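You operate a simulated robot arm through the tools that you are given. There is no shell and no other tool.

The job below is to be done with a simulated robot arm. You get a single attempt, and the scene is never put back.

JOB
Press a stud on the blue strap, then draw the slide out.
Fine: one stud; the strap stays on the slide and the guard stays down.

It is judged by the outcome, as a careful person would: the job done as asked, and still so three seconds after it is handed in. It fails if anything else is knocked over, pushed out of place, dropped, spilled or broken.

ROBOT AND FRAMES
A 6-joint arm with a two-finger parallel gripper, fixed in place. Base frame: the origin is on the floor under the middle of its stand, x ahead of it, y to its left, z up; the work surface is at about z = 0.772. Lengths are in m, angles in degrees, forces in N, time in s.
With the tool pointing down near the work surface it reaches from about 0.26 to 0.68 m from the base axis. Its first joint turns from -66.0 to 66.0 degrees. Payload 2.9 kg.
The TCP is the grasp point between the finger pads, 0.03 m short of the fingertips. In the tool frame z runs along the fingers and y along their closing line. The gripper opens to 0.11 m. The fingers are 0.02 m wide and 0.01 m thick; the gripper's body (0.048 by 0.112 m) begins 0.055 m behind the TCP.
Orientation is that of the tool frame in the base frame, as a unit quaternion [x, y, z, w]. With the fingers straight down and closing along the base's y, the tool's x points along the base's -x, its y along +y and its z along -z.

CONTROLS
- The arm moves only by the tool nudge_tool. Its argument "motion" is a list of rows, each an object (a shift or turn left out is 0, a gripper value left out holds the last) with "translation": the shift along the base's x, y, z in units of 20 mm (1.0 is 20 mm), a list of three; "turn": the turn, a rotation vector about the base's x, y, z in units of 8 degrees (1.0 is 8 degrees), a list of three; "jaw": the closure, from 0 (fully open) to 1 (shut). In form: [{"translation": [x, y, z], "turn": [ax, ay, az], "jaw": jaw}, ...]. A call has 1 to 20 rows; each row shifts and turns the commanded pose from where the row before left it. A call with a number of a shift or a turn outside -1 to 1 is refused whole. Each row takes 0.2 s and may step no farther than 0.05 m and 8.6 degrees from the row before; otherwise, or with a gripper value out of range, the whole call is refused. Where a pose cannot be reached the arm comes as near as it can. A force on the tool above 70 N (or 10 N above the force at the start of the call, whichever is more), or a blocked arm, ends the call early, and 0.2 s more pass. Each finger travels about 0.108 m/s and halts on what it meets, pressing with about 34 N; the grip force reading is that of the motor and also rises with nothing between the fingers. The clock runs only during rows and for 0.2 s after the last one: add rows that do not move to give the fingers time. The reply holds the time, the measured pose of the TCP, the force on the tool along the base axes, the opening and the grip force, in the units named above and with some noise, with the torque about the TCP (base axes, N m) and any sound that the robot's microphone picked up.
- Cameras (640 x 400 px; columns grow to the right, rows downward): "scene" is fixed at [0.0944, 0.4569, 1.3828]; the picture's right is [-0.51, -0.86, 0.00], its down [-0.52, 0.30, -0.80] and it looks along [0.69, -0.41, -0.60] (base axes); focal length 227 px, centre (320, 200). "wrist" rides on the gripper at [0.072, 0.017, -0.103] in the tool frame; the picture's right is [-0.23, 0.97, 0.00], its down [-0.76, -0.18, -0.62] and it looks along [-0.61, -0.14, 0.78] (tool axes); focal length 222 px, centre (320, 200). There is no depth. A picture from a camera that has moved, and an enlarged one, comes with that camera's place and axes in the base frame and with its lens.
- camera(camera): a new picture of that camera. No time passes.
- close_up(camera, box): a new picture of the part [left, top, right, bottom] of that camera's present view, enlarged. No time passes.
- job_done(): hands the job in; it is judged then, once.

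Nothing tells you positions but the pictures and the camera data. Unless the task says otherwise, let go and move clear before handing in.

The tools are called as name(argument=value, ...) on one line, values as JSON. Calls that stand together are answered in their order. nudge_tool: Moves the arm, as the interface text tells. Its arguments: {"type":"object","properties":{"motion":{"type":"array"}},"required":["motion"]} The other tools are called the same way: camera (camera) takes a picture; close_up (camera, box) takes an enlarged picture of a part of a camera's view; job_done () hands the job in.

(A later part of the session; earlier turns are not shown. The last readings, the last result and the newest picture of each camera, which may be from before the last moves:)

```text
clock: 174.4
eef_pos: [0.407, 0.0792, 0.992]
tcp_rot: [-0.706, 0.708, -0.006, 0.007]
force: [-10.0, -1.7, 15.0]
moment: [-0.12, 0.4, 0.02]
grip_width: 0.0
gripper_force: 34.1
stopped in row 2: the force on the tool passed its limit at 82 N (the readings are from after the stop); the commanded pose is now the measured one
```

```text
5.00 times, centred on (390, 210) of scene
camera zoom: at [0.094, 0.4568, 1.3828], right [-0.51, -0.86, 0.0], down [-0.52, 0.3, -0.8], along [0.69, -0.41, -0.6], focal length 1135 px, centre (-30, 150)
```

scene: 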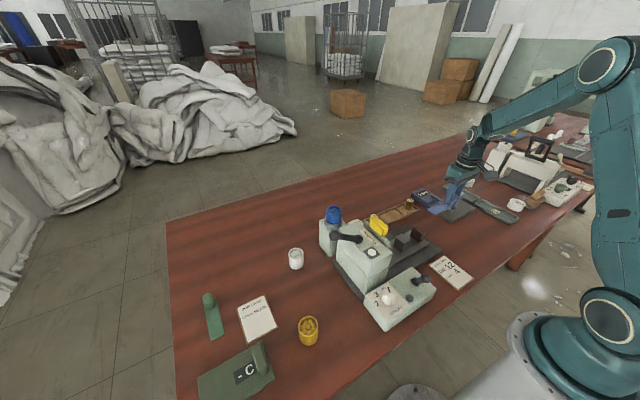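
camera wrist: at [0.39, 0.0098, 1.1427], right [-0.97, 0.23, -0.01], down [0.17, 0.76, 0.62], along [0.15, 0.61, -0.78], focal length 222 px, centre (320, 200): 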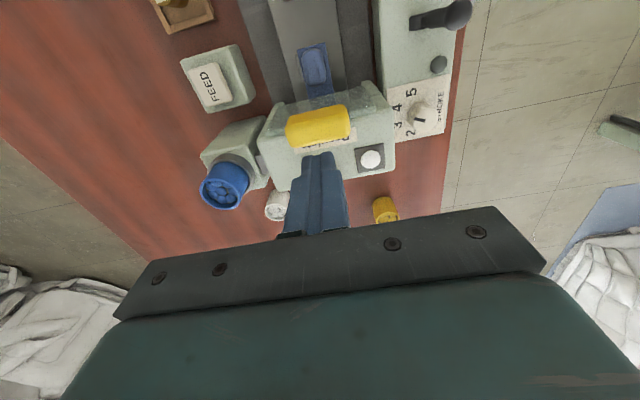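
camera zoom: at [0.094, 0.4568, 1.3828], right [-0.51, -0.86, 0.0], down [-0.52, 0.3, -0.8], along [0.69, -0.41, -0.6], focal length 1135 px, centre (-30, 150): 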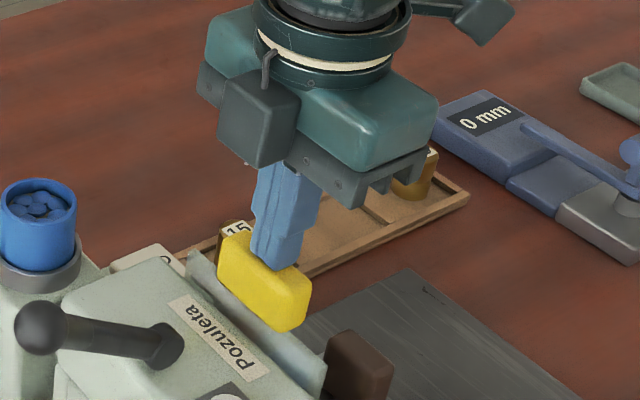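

The guard does not move even under 70 N. Its lower edge sits just above the strap, so it is already down, which is what the job wants. I'll raise off it and check the lamps now that the slide is in.

nudge_tool(motion=[{"translation": [0, 0, 0.5]}, {"translation": [0, 0, 1]}, {"translation": [0, -0.5, 0.5]}, {}])

close_up(camera="scene", box=[355, 245, 445, 325])

close_up(camera="scene", box=[350, 190, 430, 250])

camera(camera="wrist")

```text
clock: 175.4
eef_pos: [0.4092, 0.0687, 1.0306]
tcp_rot: [-0.707, 0.707, -0.007, 0.008]
force: [-0.2, 0.4, -0.2]
moment: [-0.03, 0.0, 0.01]
grip_width: 0.0
gripper_force: 33.9
```

```text
5.00 times, centred on (400, 285) of scene
camera zoom: at [0.0944, 0.4569, 1.3828], right [-0.51, -0.86, 0.0], down [-0.52, 0.3, -0.8], along [0.69, -0.41, -0.6], focal length 1135 px, centre (-80, -225)
```

zoom: 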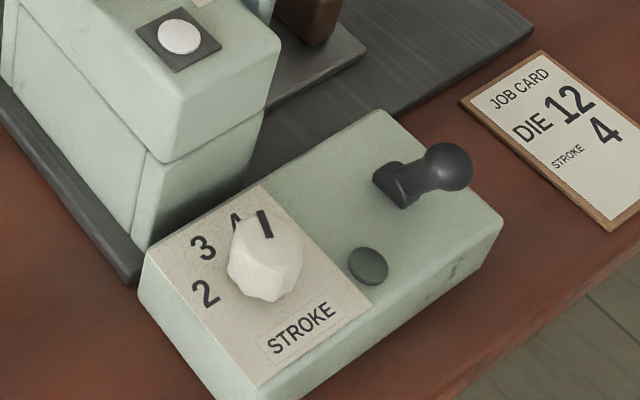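

```text
6.67 times, centred on (390, 220) of scene
camera zoom: at [0.0944, 0.4569, 1.3828], right [-0.51, -0.86, 0.0], down [-0.52, 0.3, -0.8], along [0.69, -0.41, -0.6], focal length 1514 px, centre (-147, 67)
```

zoom: 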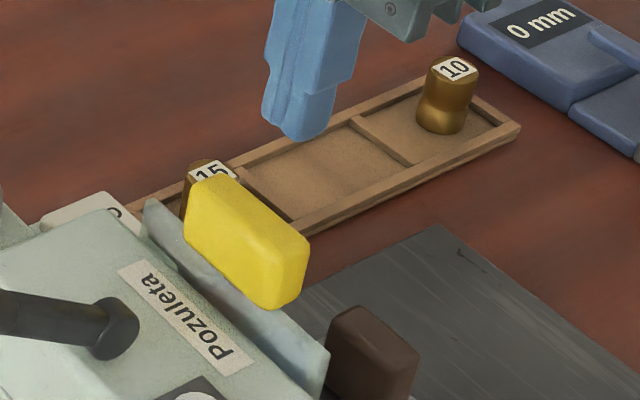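

```text
taken
camera wrist: at [0.3894, -0.0053, 1.1351], right [-0.97, 0.23, -0.02], down [0.17, 0.76, 0.63], along [0.16, 0.61, -0.78], focal length 222 px, centre (320, 200)
```

wrist: 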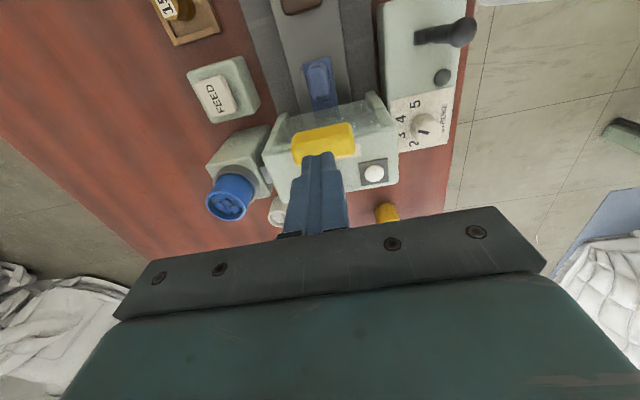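

Nothing has lit up, and the guard is confirmed down. Next is FEED: I'll move the closed fingertips above the FEED button near (0.548, 0.038, 0.818).

nudge_tool(motion=[{"translation": [0.5, -0.8, 0]}, {"translation": [0.9, -0.75, 0]}, {"translation": [0.9, 0, -0.5]}, {"translation": [0.9, 0, -0.5]}, {"translation": [0.9, 0, -0.5]}, {"translation": [0.9, 0, -0.5]}, {"translation": [0.9, 0, -0.5]}, {"translation": [0.9, 0, -0.5]}, {}])

camera(camera="wrist")

close_up(camera="wrist", box=[220, 50, 420, 200])

```text
clock: 177.4
eef_pos: [0.5442, 0.0356, 0.9695]
tcp_rot: [-0.707, 0.708, -0.006, 0.008]
force: [-0.6, -0.8, 0.0]
moment: [0.01, 0.01, 0.03]
grip_width: 0.0
gripper_force: 34.1
```

```text
taken
camera wrist: at [0.5253, -0.0368, 1.0731], right [-0.97, 0.23, -0.02], down [0.17, 0.76, 0.63], along [0.16, 0.61, -0.78], focal length 222 px, centre (320, 200)
```

wrist: 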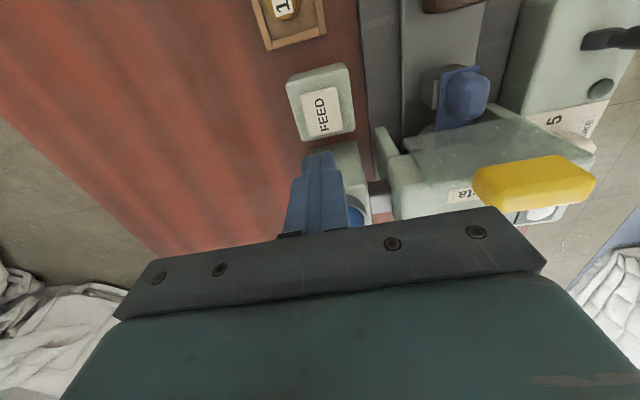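

```text
2.67 times, centred on (320, 125) of wrist
camera zoom: at [0.5253, -0.0368, 1.0731], right [-0.97, 0.23, -0.02], down [0.17, 0.76, 0.63], along [0.16, 0.61, -0.78], focal length 592 px, centre (320, 400)
```

zoom: 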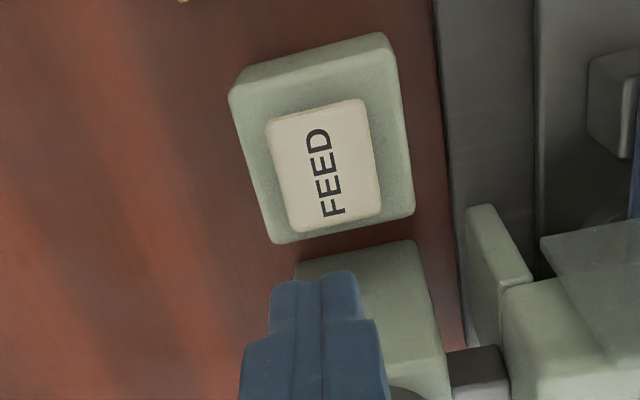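

nudge_tool(motion=[{"translation": [0, 0.27, -1]}, {"translation": [0, 0, -1]}, {"translation": [0, 0, -1]}, {"translation": [0, 0, -1]}, {"translation": [0, 0, -1]}, {}])

close_up(camera="wrist", box=[220, 80, 420, 215])

close_up(camera="scene", box=[310, 160, 420, 250])

```text
clock: 178.8
eef_pos: [0.5427, 0.0437, 0.8707]
tcp_rot: [-0.706, 0.708, -0.007, 0.007]
force: [0.1, -0.8, -0.6]
moment: [0.02, 0.0, 0.0]
grip_width: 0.0
gripper_force: 34.2
```

```text
2.96 times, centred on (320, 148) of wrist
camera zoom: at [0.5239, -0.0301, 0.9744], right [-0.97, 0.23, -0.02], down [0.17, 0.76, 0.63], along [0.16, 0.61, -0.78], focal length 658 px, centre (320, 356)
```

zoom: 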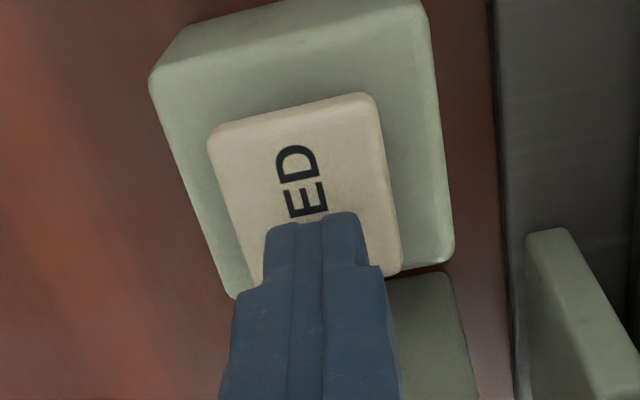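

```text
4.44 times, centred on (365, 205) of scene
camera zoom: at [0.0945, 0.4569, 1.3828], right [-0.51, -0.86, 0.0], down [-0.52, 0.3, -0.8], along [0.69, -0.41, -0.6], focal length 1009 px, centre (120, 178)
```

zoom: 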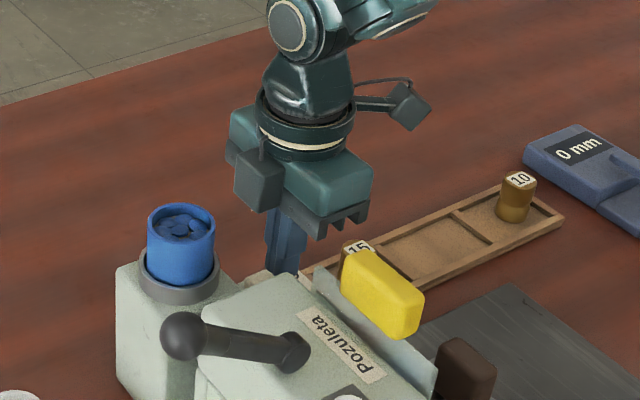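

nudge_tool(motion=[{"translation": [0, 0, -0.4]}, {"translation": [0, 0, -0.4]}, {}])

```text
clock: 179.6
eef_pos: [0.5437, 0.043, 0.8548]
tcp_rot: [-0.707, 0.707, -0.006, 0.008]
force: [0.2, -0.7, 1.9]
moment: [-0.02, -0.03, 0.0]
grip_width: 0.0
gripper_force: 34.0
heard: click
```

A click was heard as the FEED button moved. I'll raise off it once and look for any change.

nudge_tool(motion=[{"translation": [0, 0, 0.5]}, {"translation": [0, 0, 1]}, {"translation": [0, 0, 1]}, {"translation": [0, 0, 1]}, {"translation": [0, 0, 1]}, {}])

camera(camera="wrist")

close_up(camera="scene", box=[310, 190, 400, 260])

close_up(camera="scene", box=[355, 245, 445, 325])

```text
clock: 181.0
eef_pos: [0.545, 0.0439, 0.9457]
tcp_rot: [-0.706, 0.708, -0.006, 0.008]
force: [-0.7, 0.6, 0.5]
moment: [0.0, -0.02, 0.01]
grip_width: 0.0003
gripper_force: 33.5
```

```text
taken
camera wrist: at [0.5257, -0.0296, 1.0492], right [-0.97, 0.23, -0.02], down [0.17, 0.76, 0.63], along [0.16, 0.61, -0.78], focal length 222 px, centre (320, 200)
```

wrist: 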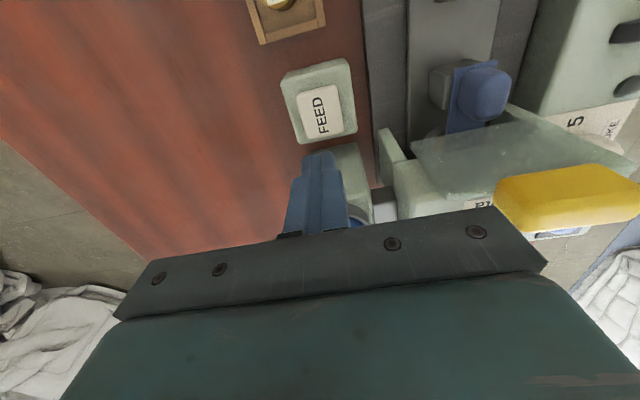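

```text
5.71 times, centred on (355, 225) of scene
camera zoom: at [0.0944, 0.4569, 1.3828], right [-0.51, -0.86, 0.0], down [-0.52, 0.3, -0.8], along [0.69, -0.41, -0.6], focal length 1298 px, centre (120, 57)
```

zoom: 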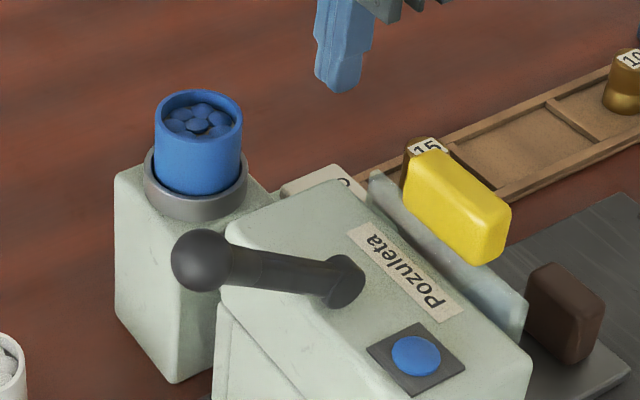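

```text
5.00 times, centred on (400, 285) of scene
camera zoom: at [0.0944, 0.4569, 1.3828], right [-0.51, -0.86, 0.0], down [-0.52, 0.3, -0.8], along [0.69, -0.41, -0.6], focal length 1135 px, centre (-80, -225)
```

zoom: 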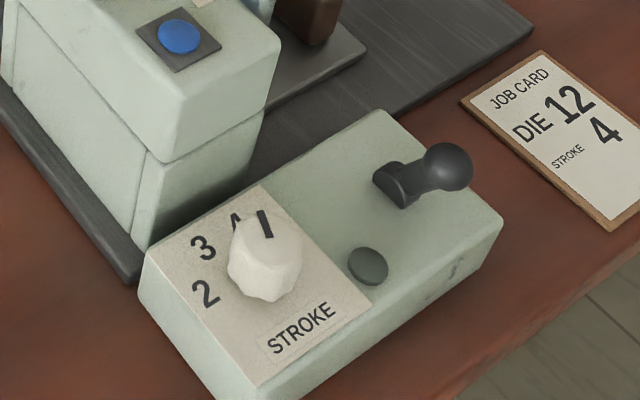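

The disc on the head has turned blue, so it shows the stud that is loaded and a blue one is now ready. Everything matches the cards: die 12, stroke 4, blue stud, slide in and guard down. I'll move above the press lever's ball near (0.410, 0.230, 0.989) to grip it.

nudge_tool(motion=[{"translation": [-0.3, 0.3, 1]}, {"translation": [-0.5, 0.6, 1]}, {"translation": [-0.6, 0.9, 1]}, {"translation": [-0.6, 0.9, 1]}, {"translation": [-0.6, 0.9, 1]}, {"translation": [-0.7, 0.9, 0.7], "jaw": 0.4}, {"translation": [-0.7, 1, 0]}, {"translation": [-0.8, 1, 0]}, {"translation": [-0.8, 1, 0]}, {"translation": [-0.8, 1, 0]}, {"translation": [-0.4, 0.8, 0]}, {}])

camera(camera="wrist")

close_up(camera="scene", box=[300, 130, 420, 260])

```text
clock: 183.6
eef_pos: [0.4088, 0.2292, 1.0594]
tcp_rot: [-0.706, 0.708, -0.007, 0.008]
force: [0.1, -0.1, 0.3]
moment: [-0.02, -0.02, -0.01]
grip_width: 0.0656
gripper_force: 0.1
```

```text
taken
camera wrist: at [0.3887, 0.1559, 1.1624], right [-0.97, 0.23, -0.02], down [0.17, 0.76, 0.63], along [0.16, 0.61, -0.78], focal length 222 px, centre (320, 200)
```

wrist: 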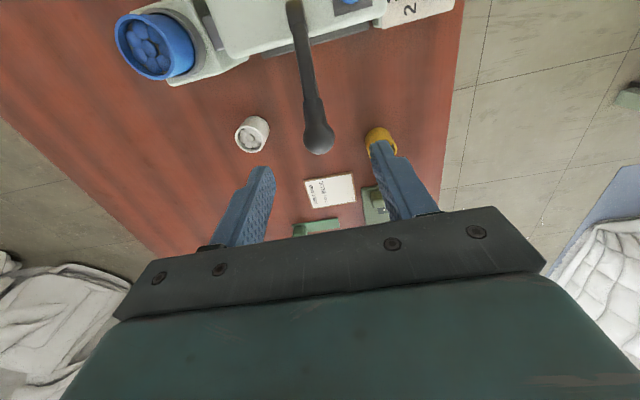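

```text
3.08 times, centred on (360, 195) of scene
camera zoom: at [0.0944, 0.4569, 1.3828], right [-0.51, -0.86, 0.0], down [-0.52, 0.3, -0.8], along [0.69, -0.41, -0.6], focal length 699 px, centre (197, 215)
```

zoom: 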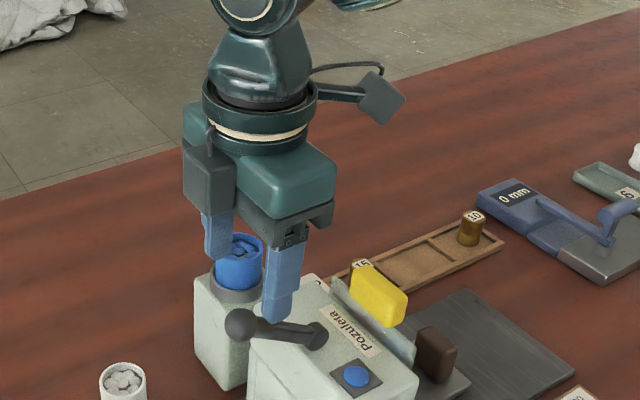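

nudge_tool(motion=[{"translation": [0.1, 0.1, -1]}, {"translation": [0, 0, -1]}, {"translation": [0, 0, -1]}, {"translation": [0, 0, -0.5]}, {}])

camera(camera="wrist")

close_up(camera="scene", box=[310, 180, 390, 260])

```text
clock: 184.8
eef_pos: [0.4104, 0.2305, 0.9881]
tcp_rot: [-0.707, 0.708, -0.006, 0.007]
force: [-0.2, -0.5, -0.2]
moment: [-0.01, 0.03, 0.03]
grip_width: 0.0661
gripper_force: 0.0
```

```text
taken
camera wrist: at [0.3918, 0.1575, 1.0919], right [-0.97, 0.23, -0.02], down [0.17, 0.76, 0.63], along [0.16, 0.61, -0.78], focal length 222 px, centre (320, 200)
```

wrist: 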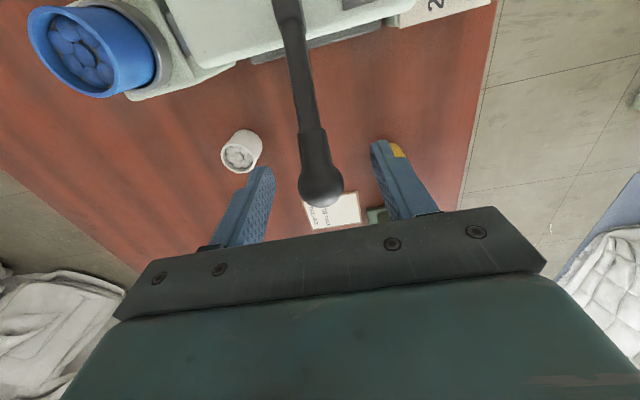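

```text
5.00 times, centred on (350, 220) of scene
camera zoom: at [0.0945, 0.4569, 1.3828], right [-0.51, -0.86, 0.0], down [-0.52, 0.3, -0.8], along [0.69, -0.41, -0.6], focal length 1135 px, centre (170, 100)
```

zoom: 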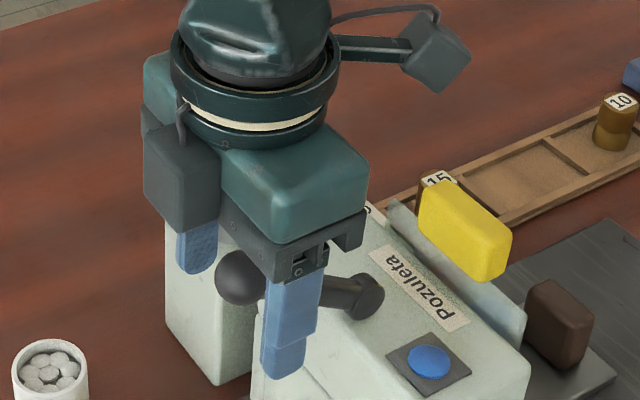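

The ball is centred between the fingers. I'll grip it.

nudge_tool(motion=[{"jaw": 0.85}, {}, {}, {}])

nudge_tool(motion=[{"translation": [0, 0.05, -0.3]}, {"translation": [0, 0.05, -0.3]}, {}])

```text
clock: 185.8
eef_pos: [0.4102, 0.2316, 0.9887]
tcp_rot: [-0.706, 0.708, -0.004, 0.006]
force: [-7.2, 1.5, -0.6]
moment: [0.13, 0.34, -0.55]
grip_width: 0.0233
gripper_force: 44.6
```

```text
clock: 186.6
eef_pos: [0.4106, 0.2356, 0.9783]
tcp_rot: [0.708, -0.706, 0.005, -0.01]
force: [-16.0, 14.0, 21.5]
moment: [-0.99, 0.5, -0.72]
grip_width: 0.0234
gripper_force: 45.1
```

The lever is swinging down with moderate resistance. I'll follow its arc downward.

nudge_tool(motion=[{"translation": [0, 0.13, -0.35]}, {"translation": [0, 0.1, -0.35]}, {}])

nudge_tool(motion=[{"translation": [0, 0.05, -0.35]}, {"translation": [0, 0.02, -0.35]}, {}])

close_up(camera="scene", box=[310, 180, 390, 260])

```text
clock: 187.4
eef_pos: [0.4094, 0.2382, 0.9629]
tcp_rot: [-0.706, 0.708, -0.006, 0.007]
force: [-12.3, 5.7, 17.0]
moment: [-1.02, 0.36, -0.89]
grip_width: 0.0227
gripper_force: 45.2
```

```text
clock: 188.2
eef_pos: [0.4097, 0.2396, 0.9494]
tcp_rot: [-0.707, 0.707, -0.005, 0.009]
force: [-15.0, 12.1, 17.1]
moment: [-1.02, 0.24, -0.92]
grip_width: 0.023
gripper_force: 45.3
```

```text
5.00 times, centred on (350, 220) of scene
camera zoom: at [0.0938, 0.4571, 1.3827], right [-0.51, -0.86, 0.0], down [-0.51, 0.3, -0.8], along [0.69, -0.41, -0.6], focal length 1135 px, centre (170, 100)
```

zoom: 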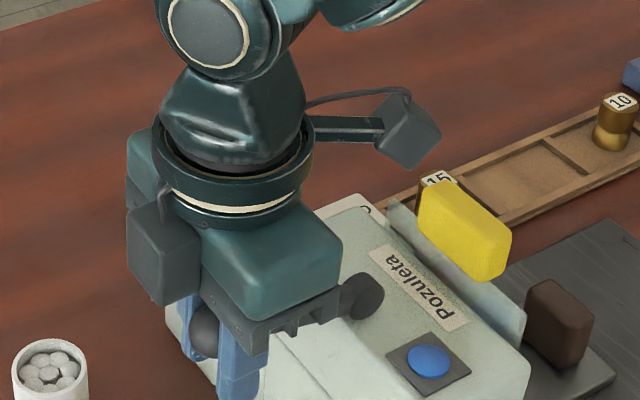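

nudge_tool(motion=[{"translation": [0, 0, -0.35]}, {"translation": [0, 0, -0.35]}, {}])

nudge_tool(motion=[{"translation": [0, -0.05, -0.35]}, {"translation": [0, -0.05, -0.35]}, {}])

close_up(camera="scene", box=[310, 180, 390, 260])

```text
clock: 189.0
eef_pos: [0.4109, 0.2395, 0.9357]
tcp_rot: [-0.707, 0.707, -0.006, 0.008]
force: [-19.9, 16.0, 16.7]
moment: [-1.14, 0.06, -0.94]
grip_width: 0.023
gripper_force: 45.2
```

```text
clock: 189.8
eef_pos: [0.4097, 0.2377, 0.9209]
tcp_rot: [0.708, -0.707, 0.005, -0.008]
force: [-18.7, 15.9, 16.4]
moment: [-1.1, -0.13, -0.98]
grip_width: 0.0227
gripper_force: 45.0
```

```text
5.00 times, centred on (350, 220) of scene
camera zoom: at [0.0938, 0.4572, 1.3827], right [-0.51, -0.86, 0.0], down [-0.51, 0.3, -0.8], along [0.69, -0.41, -0.6], focal length 1135 px, centre (170, 100)
```

zoom: 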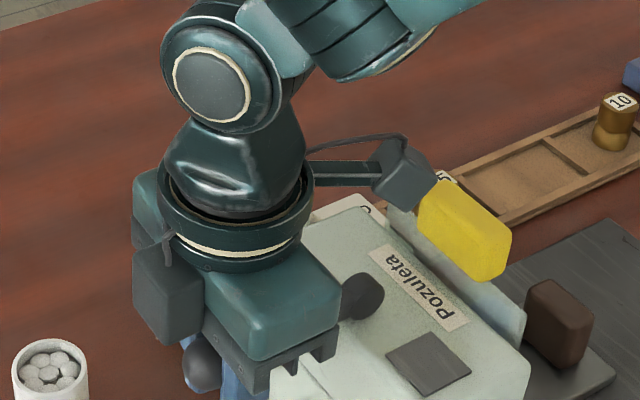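

The indicator on the head has gone blank, so the stud has left the head. I'll continue a little further to make sure the stroke is complete.

nudge_tool(motion=[{"translation": [0, -0.08, -0.3]}, {"translation": [0, -0.1, -0.3]}, {}])

```text
clock: 190.6
eef_pos: [0.4094, 0.2344, 0.9082]
tcp_rot: [0.708, -0.706, 0.006, -0.009]
force: [-8.8, 16.5, 11.5]
moment: [-0.85, -0.18, 0.65]
grip_width: 0.023
gripper_force: 45.1
```

nudge_tool(motion=[{"translation": [0, -0.12, -0.3]}, {"translation": [0, -0.14, -0.3]}, {}])

camera(camera="wrist")

```text
clock: 191.4
eef_pos: [0.4113, 0.2295, 0.8983]
tcp_rot: [0.707, -0.707, 0.007, -0.01]
force: [-6.0, 14.6, 30.0]
moment: [-0.21, -0.01, 0.95]
grip_width: 0.0226
gripper_force: 45.3
```

```text
taken
camera wrist: at [0.3917, 0.1561, 1.002], right [-0.97, 0.23, -0.02], down [0.16, 0.76, 0.63], along [0.16, 0.61, -0.77], focal length 222 px, centre (320, 200)
```

wrist: 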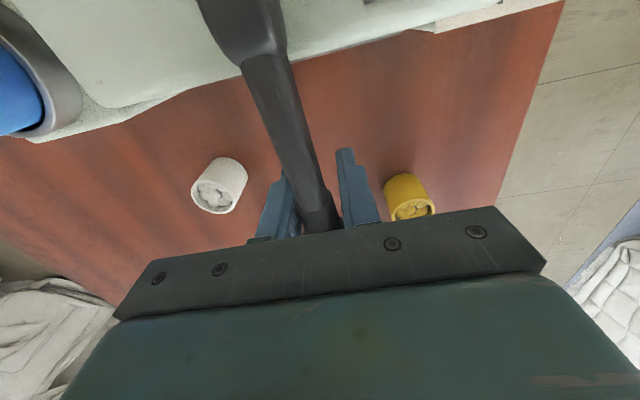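

The lever is near the end of its travel. I'll guide it back up along the same arc.

nudge_tool(motion=[{"translation": [0, 0.14, 0.3]}, {"translation": [0, 0.11, 0.3]}, {"translation": [0, 0.08, 0.32]}, {"translation": [0, 0.05, 0.35]}, {"translation": [0, 0.03, 0.35]}, {"translation": [0, 0.0, 0.35]}, {"translation": [0, 0.0, 0.35]}, {}])

nudge_tool(motion=[{"translation": [0, -0.03, 0.35]}, {"translation": [0, -0.05, 0.35]}, {"translation": [0, -0.08, 0.35]}, {"translation": [0, -0.1, 0.35]}, {"translation": [0, -0.12, 0.35]}, {}])

close_up(camera="scene", box=[310, 180, 410, 270])

```text
clock: 193.2
eef_pos: [0.4101, 0.2355, 0.944]
tcp_rot: [-0.705, 0.709, -0.006, 0.007]
force: [7.2, -19.7, -14.8]
moment: [1.23, 0.1, -0.36]
grip_width: 0.0231
gripper_force: 44.8
```

```text
clock: 194.6
eef_pos: [0.4106, 0.2304, 0.9758]
tcp_rot: [0.707, -0.707, 0.004, -0.006]
force: [4.5, 3.9, -33.8]
moment: [0.27, 0.49, -0.66]
grip_width: 0.0228
gripper_force: 44.9
```

```text
4.44 times, centred on (360, 225) of scene
camera zoom: at [0.095, 0.4572, 1.3826], right [-0.51, -0.86, 0.0], down [-0.52, 0.3, -0.8], along [0.69, -0.41, -0.6], focal length 1009 px, centre (142, 89)
```

zoom: 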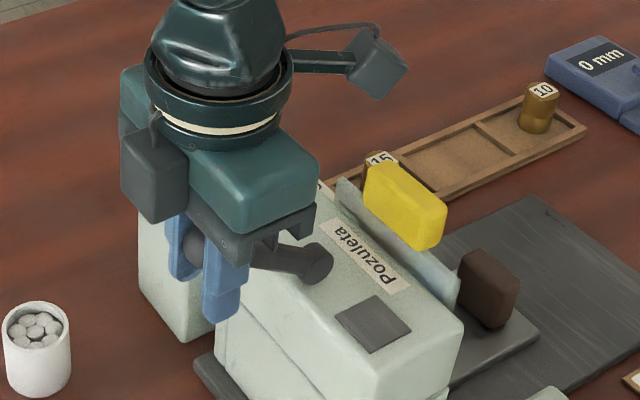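

nudge_tool(motion=[{"translation": [0, -0.1, 0.3]}, {"translation": [0, -0.12, 0.3]}, {"translation": [0, -0.12, 0.2]}, {}])

close_up(camera="scene", box=[310, 180, 410, 270])

camera(camera="wrist")

```text
clock: 195.6
eef_pos: [0.4107, 0.2247, 0.9942]
tcp_rot: [0.707, -0.707, 0.005, -0.006]
force: [-8.7, 20.7, -27.9]
moment: [0.22, 0.47, -0.63]
grip_width: 0.0232
gripper_force: 44.8
```

```text
4.44 times, centred on (360, 225) of scene
camera zoom: at [0.0946, 0.4577, 1.3825], right [-0.51, -0.86, 0.0], down [-0.52, 0.3, -0.8], along [0.69, -0.41, -0.6], focal length 1009 px, centre (142, 89)
```

zoom: 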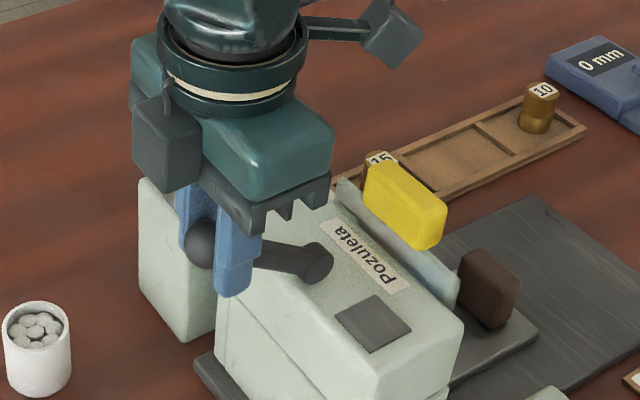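

```text
taken
camera wrist: at [0.3918, 0.1507, 1.0977], right [-0.97, 0.22, -0.02], down [0.17, 0.76, 0.63], along [0.15, 0.61, -0.78], focal length 222 px, centre (320, 200)
```

wrist: 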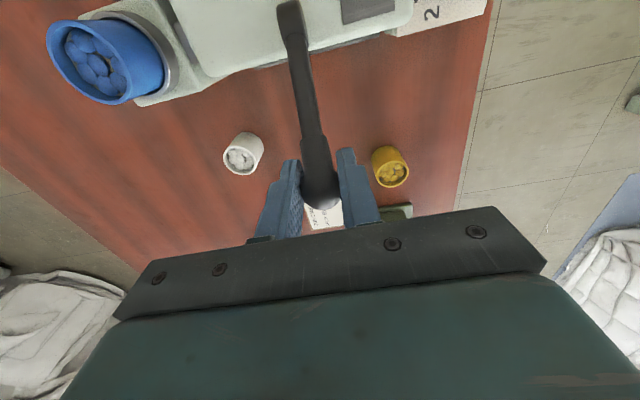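

The lever is back at its upper position. I'll release it and rise clear.

nudge_tool(motion=[{"jaw": 0.4}, {}, {}])

nudge_tool(motion=[{"translation": [0, 0, 0.5]}, {"translation": [0, 0, 1]}, {"translation": [0, 0, 1]}, {"translation": [0, 0, 0.6]}, {}])

close_up(camera="scene", box=[310, 180, 410, 270])

camera(camera="wrist")

```text
clock: 196.4
eef_pos: [0.4111, 0.2223, 0.996]
tcp_rot: [-0.706, 0.708, -0.006, 0.008]
force: [0.1, -0.2, 0.0]
moment: [0.0, 0.0, 0.0]
grip_width: 0.0661
gripper_force: 0.2
```

```text
clock: 197.6
eef_pos: [0.4103, 0.2215, 1.0582]
tcp_rot: [-0.707, 0.708, -0.007, 0.007]
force: [0.2, 1.4, 0.4]
moment: [-0.01, 0.01, 0.01]
grip_width: 0.0661
gripper_force: 0.1
```

```text
4.44 times, centred on (360, 225) of scene
camera zoom: at [0.0944, 0.4569, 1.3828], right [-0.51, -0.86, 0.0], down [-0.52, 0.3, -0.8], along [0.69, -0.41, -0.6], focal length 1009 px, centre (142, 89)
```

zoom: 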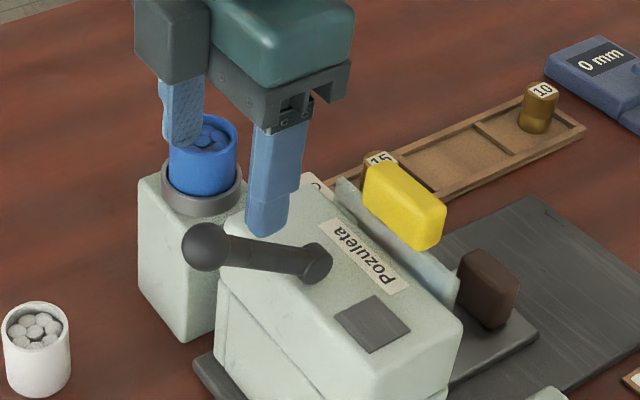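

```text
taken
camera wrist: at [0.3913, 0.1485, 1.1612], right [-0.97, 0.23, -0.02], down [0.17, 0.76, 0.63], along [0.16, 0.61, -0.78], focal length 222 px, centre (320, 200)
```

wrist: 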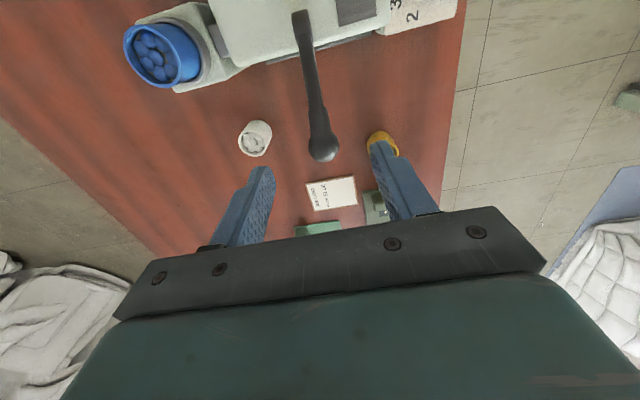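

The lever is back up and the stud indicator is blank. I'll go back to the slide handle, now near y≈-0.028, with yaw 0, and grip it.

nudge_tool(motion=[{"translation": [0, -1, 0], "turn": [0, 0, -1]}, {"translation": [0, -1, 0], "turn": [0, 0, -1]}, {"translation": [0, -1, 0], "turn": [0, 0, -1]}, {"translation": [0, -1, 0], "turn": [0, 0, -1]}, {"translation": [0, -1, 0], "turn": [0, 0, -1]}, {"translation": [0, -1, 0], "turn": [0, 0, -1]}, {"translation": [0, -1, 0], "turn": [0, 0, -1]}, {"translation": [0, -1, 0], "turn": [0, 0, -1]}, {"translation": [0, -1, 0], "turn": [0, 0, -1]}, {"translation": [0, -1, 0], "turn": [0, 0, -1]}, {"translation": [0, -1, 0], "turn": [0, 0, -1]}, {"translation": [0, -1, 0], "turn": [0, 0, -0.25]}, {"translation": [0, -0.5, 0], "jaw": 0.5}, {}])

camera(camera="wrist")

```text
clock: 200.6
eef_pos: [0.4087, -0.0271, 1.0568]
tcp_rot: [0.001, 1.0, -0.01, 0.002]
force: [1.2, 0.1, -0.9]
moment: [0.0, 0.04, -0.01]
grip_width: 0.0551
gripper_force: 0.1
```

```text
taken
camera wrist: at [0.3375, -0.0088, 1.1603], right [0.23, 0.97, -0.02], down [0.76, -0.17, 0.63], along [0.61, -0.16, -0.78], focal length 222 px, centre (320, 200)
```

wrist: 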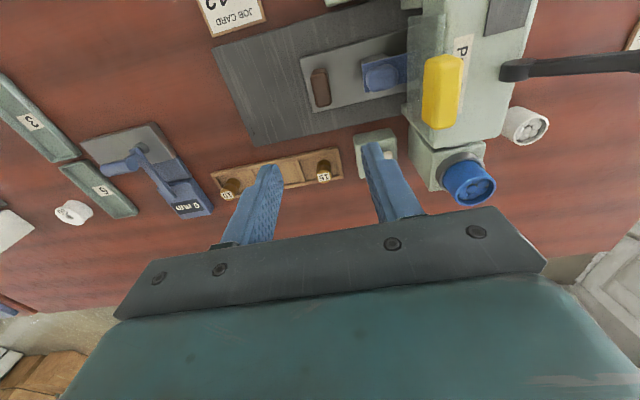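

nudge_tool(motion=[{"turn": [0.14, 0, 0], "translation": [-0.1, -0.05, -1]}, {"translation": [0, 0, -1]}, {"translation": [0, 0, -1]}, {"translation": [0, 0, -1]}, {"translation": [0, 0, -1]}, {"translation": [0, 0, -1]}, {"translation": [0, 0, -1]}, {}])

close_up(camera="wrist", box=[220, 60, 460, 210])

```text
clock: 202.4
eef_pos: [0.4075, -0.0289, 0.9159]
tcp_rot: [0.002, 1.0, 0.0, 0.001]
force: [0.4, 0.2, 0.0]
moment: [0.0, 0.03, -0.01]
grip_width: 0.055
gripper_force: 0.1
```

```text
2.67 times, centred on (340, 135) of wrist
camera zoom: at [0.3352, -0.0115, 1.0198], right [0.23, 0.97, 0.0], down [0.76, -0.18, 0.62], along [0.61, -0.14, -0.78], focal length 592 px, centre (267, 373)
```

zoom: 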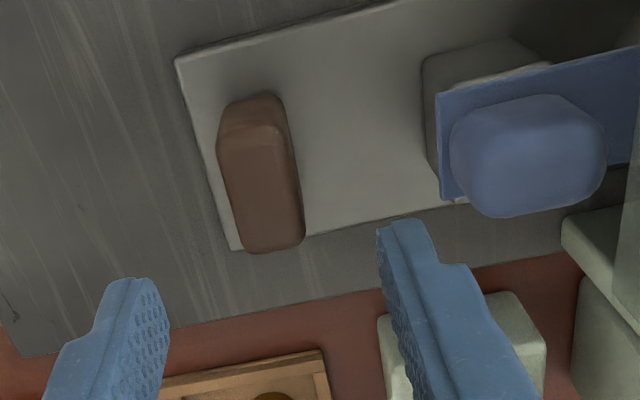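

nudge_tool(motion=[{"translation": [0, -0.08, -1]}, {"translation": [0, 0, -1]}, {"translation": [0, 0, -1]}, {"translation": [0, 0, -1]}, {"translation": [0, 0, -0.2]}, {}])

nudge_tool(motion=[{"jaw": 0.85}, {}, {}, {}])

camera(camera="wrist")

```text
clock: 203.8
eef_pos: [0.4091, -0.0303, 0.8326]
tcp_rot: [0.001, 1.0, 0.0, 0.001]
force: [0.5, 0.3, -0.5]
moment: [-0.01, 0.0, 0.02]
grip_width: 0.0548
gripper_force: 0.2
```

```text
clock: 204.8
eef_pos: [0.4105, -0.0298, 0.8313]
tcp_rot: [0.002, 1.0, 0.0, 0.001]
force: [0.5, 1.7, -3.8]
moment: [0.1, -0.33, 0.3]
grip_width: 0.0241
gripper_force: 45.2
```

```text
taken
camera wrist: at [0.3371, -0.0138, 0.936], right [0.23, 0.97, 0.0], down [0.76, -0.18, 0.62], along [0.61, -0.14, -0.78], focal length 222 px, centre (320, 200)
```

wrist: 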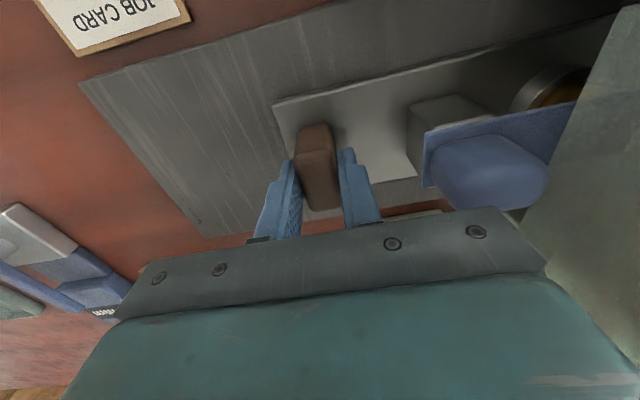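

The handle is gripped again. I'll draw the slide out slowly, watching that the strap comes along.

nudge_tool(motion=[{"translation": [0, -0.25, 0]}, {"translation": [0, -0.3, 0]}, {"translation": [0, -0.3, 0]}, {}])

camera(camera="wrist")

nudge_tool(motion=[{"translation": [0, -0.3, 0]}, {"translation": [0, -0.3, 0]}, {"translation": [0, -0.3, 0]}, {}])

camera(camera="wrist")

```text
clock: 205.8
eef_pos: [0.4108, -0.0486, 0.8323]
tcp_rot: [0.001, 1.0, 0.0, 0.001]
force: [14.8, 1.0, -27.3]
moment: [0.0, -0.37, 0.45]
grip_width: 0.0241
gripper_force: 45.0
```

```text
taken
camera wrist: at [0.3367, -0.0309, 0.9364], right [0.23, 0.97, 0.0], down [0.76, -0.18, 0.63], along [0.61, -0.14, -0.78], focal length 222 px, centre (320, 200)
```

wrist: 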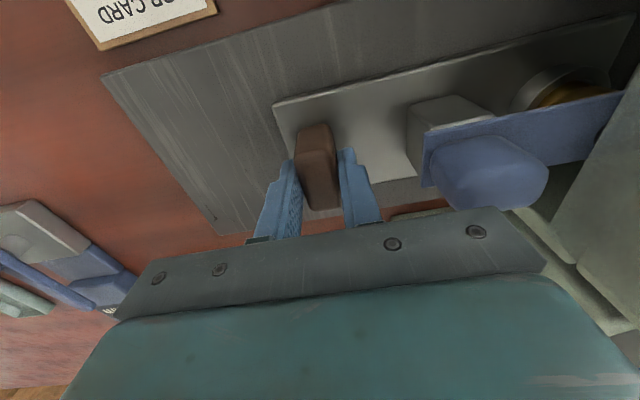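

```text
clock: 206.8
eef_pos: [0.4099, -0.0657, 0.8326]
tcp_rot: [0.0, 1.0, 0.0, 0.001]
force: [13.6, 1.3, -26.1]
moment: [0.14, -0.6, 0.3]
grip_width: 0.0239
gripper_force: 44.3
```

```text
taken
camera wrist: at [0.3367, -0.0491, 0.9368], right [0.23, 0.97, 0.0], down [0.76, -0.18, 0.62], along [0.61, -0.14, -0.78], focal length 222 px, centre (320, 200)
```

wrist: 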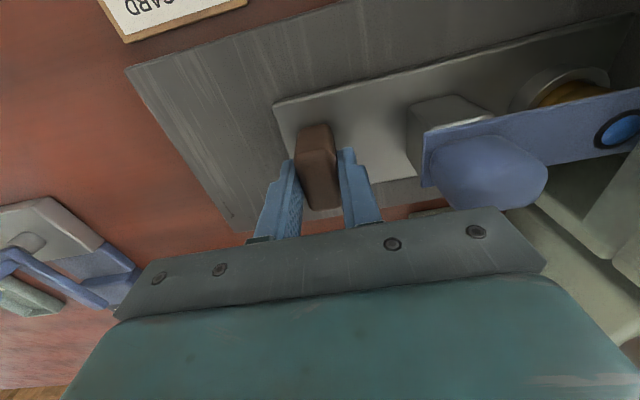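

The blue stud is on the strap, and the strap is travelling with the slide. I'll continue drawing out to the original out position.

nudge_tool(motion=[{"translation": [0, -0.3, 0]}, {"translation": [0, -0.35, 0]}, {"translation": [0, -0.35, 0]}, {"translation": [0, -0.35, 0]}, {"translation": [0, -0.35, 0]}, {"translation": [0, -0.35, 0]}, {"translation": [0, -0.35, 0]}, {}])

camera(camera="wrist")

close_up(camera="wrist", box=[400, 40, 640, 210])

```text
clock: 208.6
eef_pos: [0.409, -0.1151, 0.8332]
tcp_rot: [0.001, 1.0, 0.0, 0.001]
force: [2.8, 2.5, -1.5]
moment: [0.08, -1.4, 0.28]
grip_width: 0.0239
gripper_force: 45.3
```

```text
taken
camera wrist: at [0.3366, -0.0971, 0.9369], right [0.23, 0.97, 0.0], down [0.76, -0.18, 0.62], along [0.61, -0.14, -0.78], focal length 222 px, centre (320, 200)
```

wrist: 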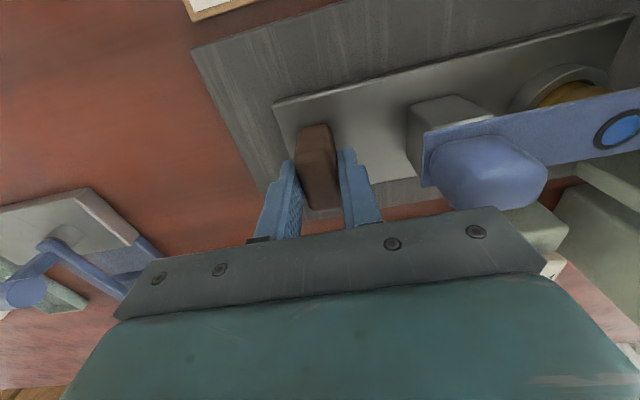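

```text
2.35 times, centred on (520, 125) of wrist
camera zoom: at [0.3366, -0.0971, 0.9369], right [0.23, 0.97, 0.0], down [0.76, -0.18, 0.62], along [0.61, -0.14, -0.78], focal length 523 px, centre (-151, 376)
```

zoom: 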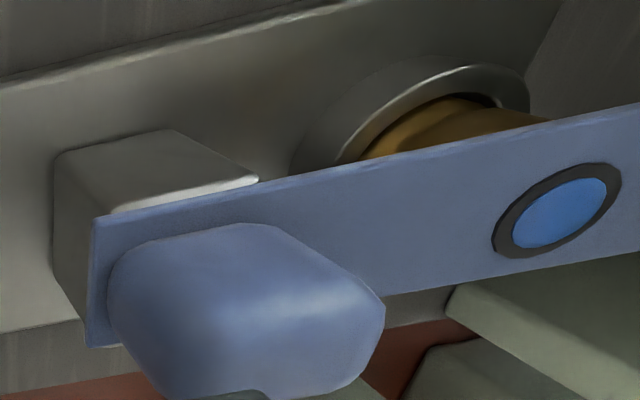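

nudge_tool(motion=[{"translation": [0, -0.3, 0]}, {"translation": [0, -0.25, 0]}, {}])

nudge_tool(motion=[{"translation": [0, -0.12, 0]}, {}])

```text
clock: 209.4
eef_pos: [0.4095, -0.1229, 0.8321]
tcp_rot: [0.0, 1.0, 0.0, 0.0]
force: [9.2, -0.2, 2.7]
moment: [0.21, 0.45, 0.3]
grip_width: 0.024
gripper_force: 44.8
```

```text
clock: 210.0
eef_pos: [0.409, -0.127, 0.8339]
tcp_rot: [0.001, 1.0, 0.0, 0.001]
force: [2.8, 1.5, 5.8]
moment: [-0.09, -0.49, 0.48]
grip_width: 0.024
gripper_force: 44.7
```

nudge_tool(motion=[{"translation": [0, -0.12, 0]}, {}])

nudge_tool(motion=[{"translation": [0, -0.12, 0]}, {}])

```text
clock: 210.6
eef_pos: [0.4083, -0.129, 0.833]
tcp_rot: [0.001, 1.0, 0.0, 0.002]
force: [3.5, 0.9, 18.2]
moment: [-0.12, 1.07, 0.32]
grip_width: 0.0238
gripper_force: 44.8
```

```text
clock: 211.2
eef_pos: [0.4083, -0.1301, 0.8329]
tcp_rot: [0.0, 1.0, 0.0, 0.001]
force: [3.3, 13.5, 19.5]
moment: [-0.33, -0.15, -0.29]
grip_width: 0.0237
gripper_force: 45.0
```

The slide has reached its outer stop. I'll release the handle, rise and inspect everything.

nudge_tool(motion=[{"translation": [0, 0.06, 0]}, {"jaw": 0.5}, {}, {}])

nudge_tool(motion=[{"translation": [0, 0, 0.5]}, {"translation": [0, 0, 1]}, {"translation": [0, 0, 1]}, {"translation": [0, 0, 1]}, {"translation": [0, 0, 1]}, {"translation": [0, 0, 1]}, {"translation": [0, 0, 1]}, {"translation": [0, 0, 1]}, {"translation": [0, 0, 1]}, {}])

camera(camera="wrist")

close_up(camera="wrist", box=[270, 20, 470, 145])

camera(camera="scene")

```text
clock: 212.2
eef_pos: [0.4076, -0.1304, 0.833]
tcp_rot: [0.001, 1.0, 0.001, 0.0]
force: [-0.3, 0.4, 0.0]
moment: [-0.02, 0.02, -0.01]
grip_width: 0.0548
gripper_force: 0.0
```

```text
clock: 214.4
eef_pos: [0.4076, -0.1291, 1.0023]
tcp_rot: [0.0, 1.0, 0.0, 0.001]
force: [0.2, -0.1, -0.3]
moment: [0.0, -0.03, -0.02]
grip_width: 0.0553
gripper_force: 0.1
```

```text
taken
camera wrist: at [0.3351, -0.1128, 1.1062], right [0.23, 0.97, 0.0], down [0.76, -0.18, 0.62], along [0.61, -0.14, -0.78], focal length 222 px, centre (320, 200)
```

wrist: 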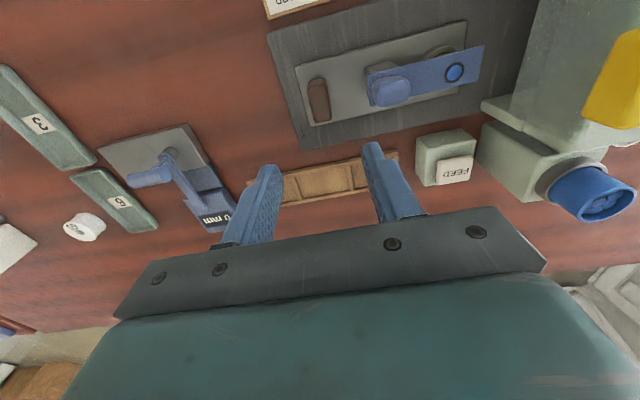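

```text
3.20 times, centred on (370, 82) of wrist
camera zoom: at [0.3351, -0.1128, 1.1062], right [0.23, 0.97, 0.0], down [0.76, -0.18, 0.62], along [0.61, -0.14, -0.78], focal length 711 px, centre (160, 576)
```

zoom: 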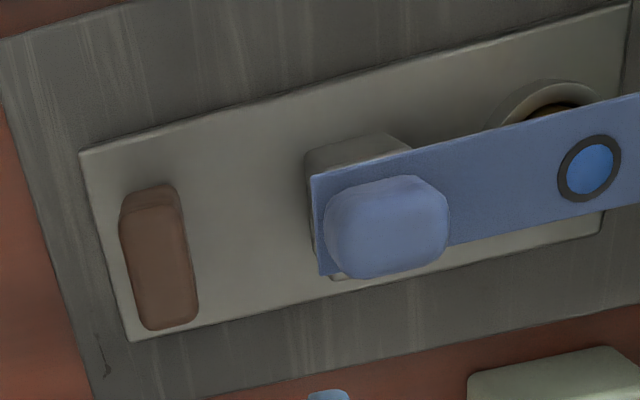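

```text
taken
```

scene: 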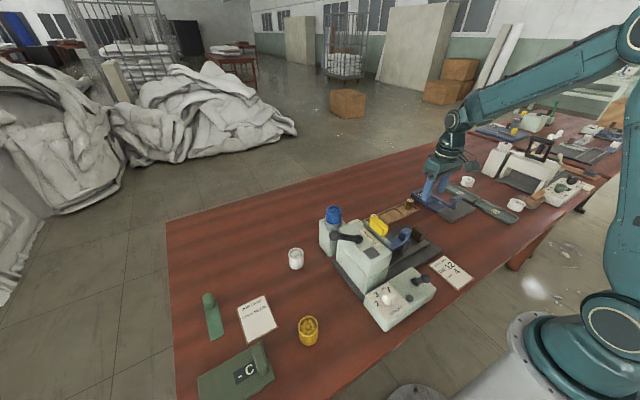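

The job's parts are in place: one blue stud on the strap, the strap on the slide, the slide out and the guard down. The small toggle I flipped early on had no effect on anything, so I'll put it back as I found it. I'll move over to the control box.

nudge_tool(motion=[{"translation": [-0.5, 0.8, 0]}, {"translation": [-0.5, 0.9, 0]}, {"translation": [-0.5, 0.9, 0]}, {"translation": [-0.5, 0.9, 0]}, {"translation": [-0.5, 0.9, 0]}, {"translation": [-0.5, 0.9, 0]}, {"translation": [-0.5, 0.9, -0.5]}, {"translation": [-0.5, 0.9, -0.5]}, {"translation": [-0.4, 0.9, -0.5]}, {"translation": [0, 0.1, -0.5]}, {}])

camera(camera="wrist")

close_up(camera="wrist", box=[240, 0, 440, 125])

```text
clock: 216.8
eef_pos: [0.3217, 0.0324, 0.963]
tcp_rot: [0.001, 1.0, 0.0, 0.002]
force: [0.0, 0.5, 0.2]
moment: [-0.02, 0.02, 0.03]
grip_width: 0.0549
gripper_force: 0.0
```

```text
taken
camera wrist: at [0.2488, 0.0486, 1.0668], right [0.23, 0.97, 0.0], down [0.76, -0.18, 0.62], along [0.61, -0.14, -0.78], focal length 222 px, centre (320, 200)
```

wrist: 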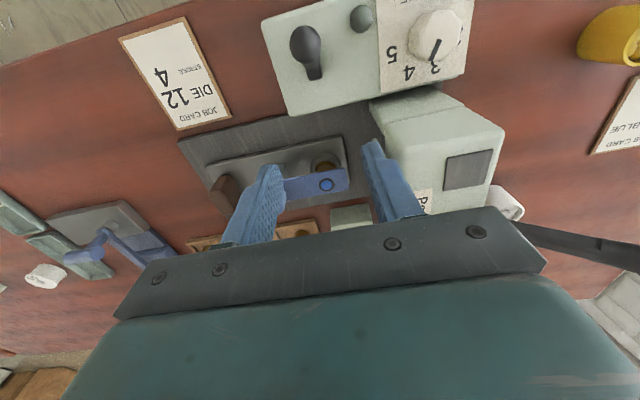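

```text
3.20 times, centred on (340, 62) of wrist
camera zoom: at [0.2488, 0.0486, 1.0668], right [0.23, 0.97, 0.0], down [0.76, -0.18, 0.62], along [0.61, -0.14, -0.78], focal length 711 px, centre (256, 640)
```

zoom: 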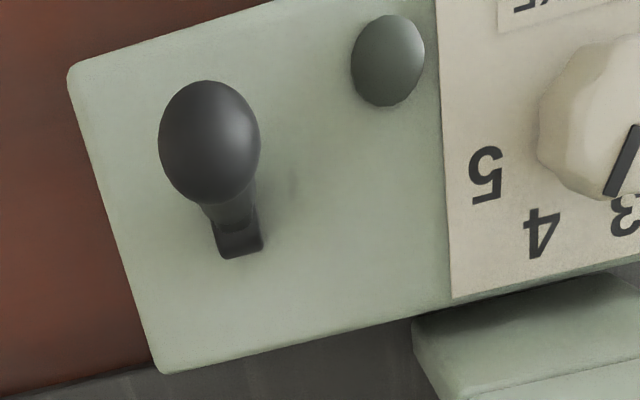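

nudge_tool(motion=[{"translation": [-0.9, 0.05, 0]}, {"translation": [-0.9, 0.03, -0.5]}, {"translation": [0, 0, -1]}, {"translation": [-0.5, 0, -1]}, {}])

camera(camera="wrist")

```text
clock: 218.0
eef_pos: [0.2756, 0.0326, 0.9135]
tcp_rot: [0.001, 1.0, -0.001, 0.0]
force: [0.1, -0.7, 0.4]
moment: [0.0, 0.01, 0.0]
grip_width: 0.0548
gripper_force: 0.1
```

```text
taken
camera wrist: at [0.2025, 0.0493, 1.0169], right [0.23, 0.97, 0.0], down [0.76, -0.18, 0.62], along [0.61, -0.14, -0.78], focal length 222 px, centre (320, 200)
```

wrist: 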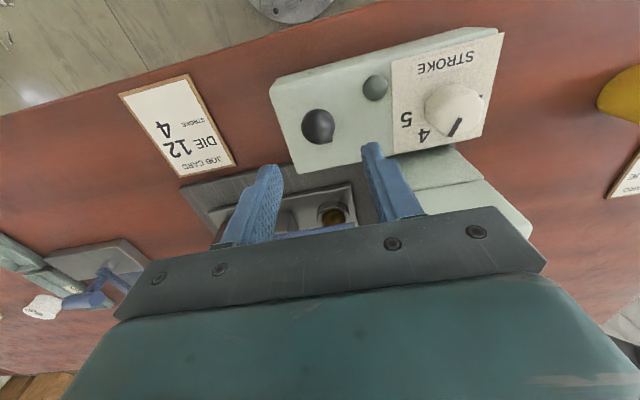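

nudge_tool(motion=[{"translation": [-0.4, 0.08, -0.9]}, {"translation": [-0.38, 0, -0.9]}, {"translation": [0, 0, -0.9]}, {}])

camera(camera="wrist")

```text
clock: 219.0
eef_pos: [0.2578, 0.0354, 0.8588]
tcp_rot: [0.0, 1.0, 0.0, 0.0]
force: [-0.5, -0.2, 0.5]
moment: [0.04, 0.0, -0.01]
grip_width: 0.0548
gripper_force: 0.0
```

```text
taken
camera wrist: at [0.1852, 0.0517, 0.9622], right [0.23, 0.97, 0.0], down [0.76, -0.18, 0.62], along [0.61, -0.14, -0.78], focal length 222 px, centre (320, 200)
```

wrist: 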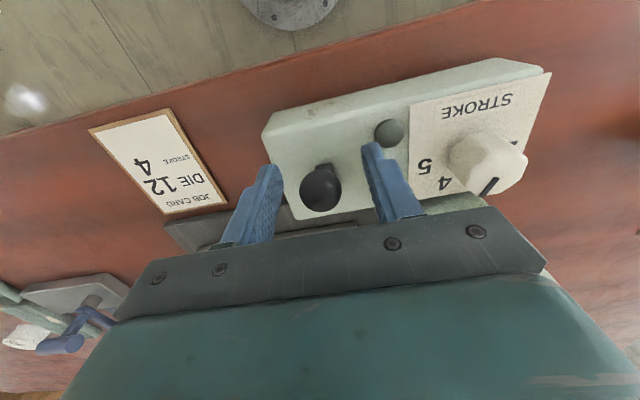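

The ball sits between the fingers. I'll grip it gently and swing it back to +x along its arc.

nudge_tool(motion=[{"jaw": 0.85}, {}, {}, {}])

nudge_tool(motion=[{"translation": [0.3, 0, 0.12]}, {"translation": [0.35, 0, 0.08]}, {"translation": [0.35, 0, 0]}, {}])

```text
clock: 220.0
eef_pos: [0.2572, 0.035, 0.859]
tcp_rot: [0.0, 1.0, 0.001, 0.001]
force: [1.0, -1.8, -8.8]
moment: [0.49, 0.15, 0.26]
grip_width: 0.0215
gripper_force: 45.4
```

```text
clock: 221.0
eef_pos: [0.2726, 0.0349, 0.8617]
tcp_rot: [0.001, 1.0, 0.0, -0.005]
force: [-25.7, -0.3, 7.8]
moment: [0.79, 1.12, 0.23]
grip_width: 0.0215
gripper_force: 44.9
```

nudge_tool(motion=[{"translation": [0.35, 0, -0.02]}, {"translation": [0.35, 0, -0.08]}, {"translation": [0.35, 0, -0.12]}, {}])

camera(camera="wrist")

```text
clock: 222.0
eef_pos: [0.3013, 0.0332, 0.8595]
tcp_rot: [0.001, 1.0, -0.001, 0.003]
force: [-1.4, -0.5, 0.2]
moment: [-0.03, -0.02, 0.0]
grip_width: 0.0165
gripper_force: 0.0
```

```text
taken
camera wrist: at [0.2286, 0.0511, 0.9622], right [0.23, 0.97, 0.0], down [0.76, -0.18, 0.63], along [0.61, -0.14, -0.78], focal length 222 px, centre (320, 200)
```

wrist: 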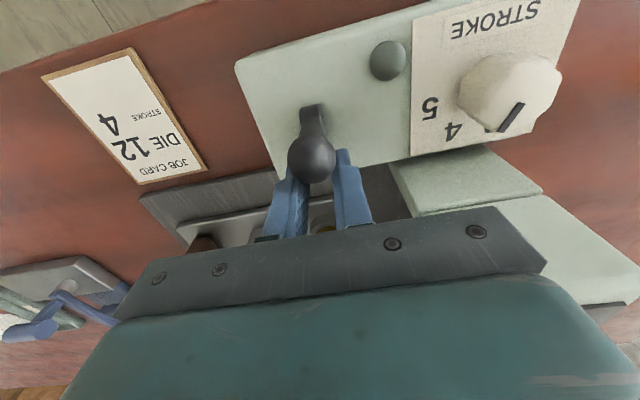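

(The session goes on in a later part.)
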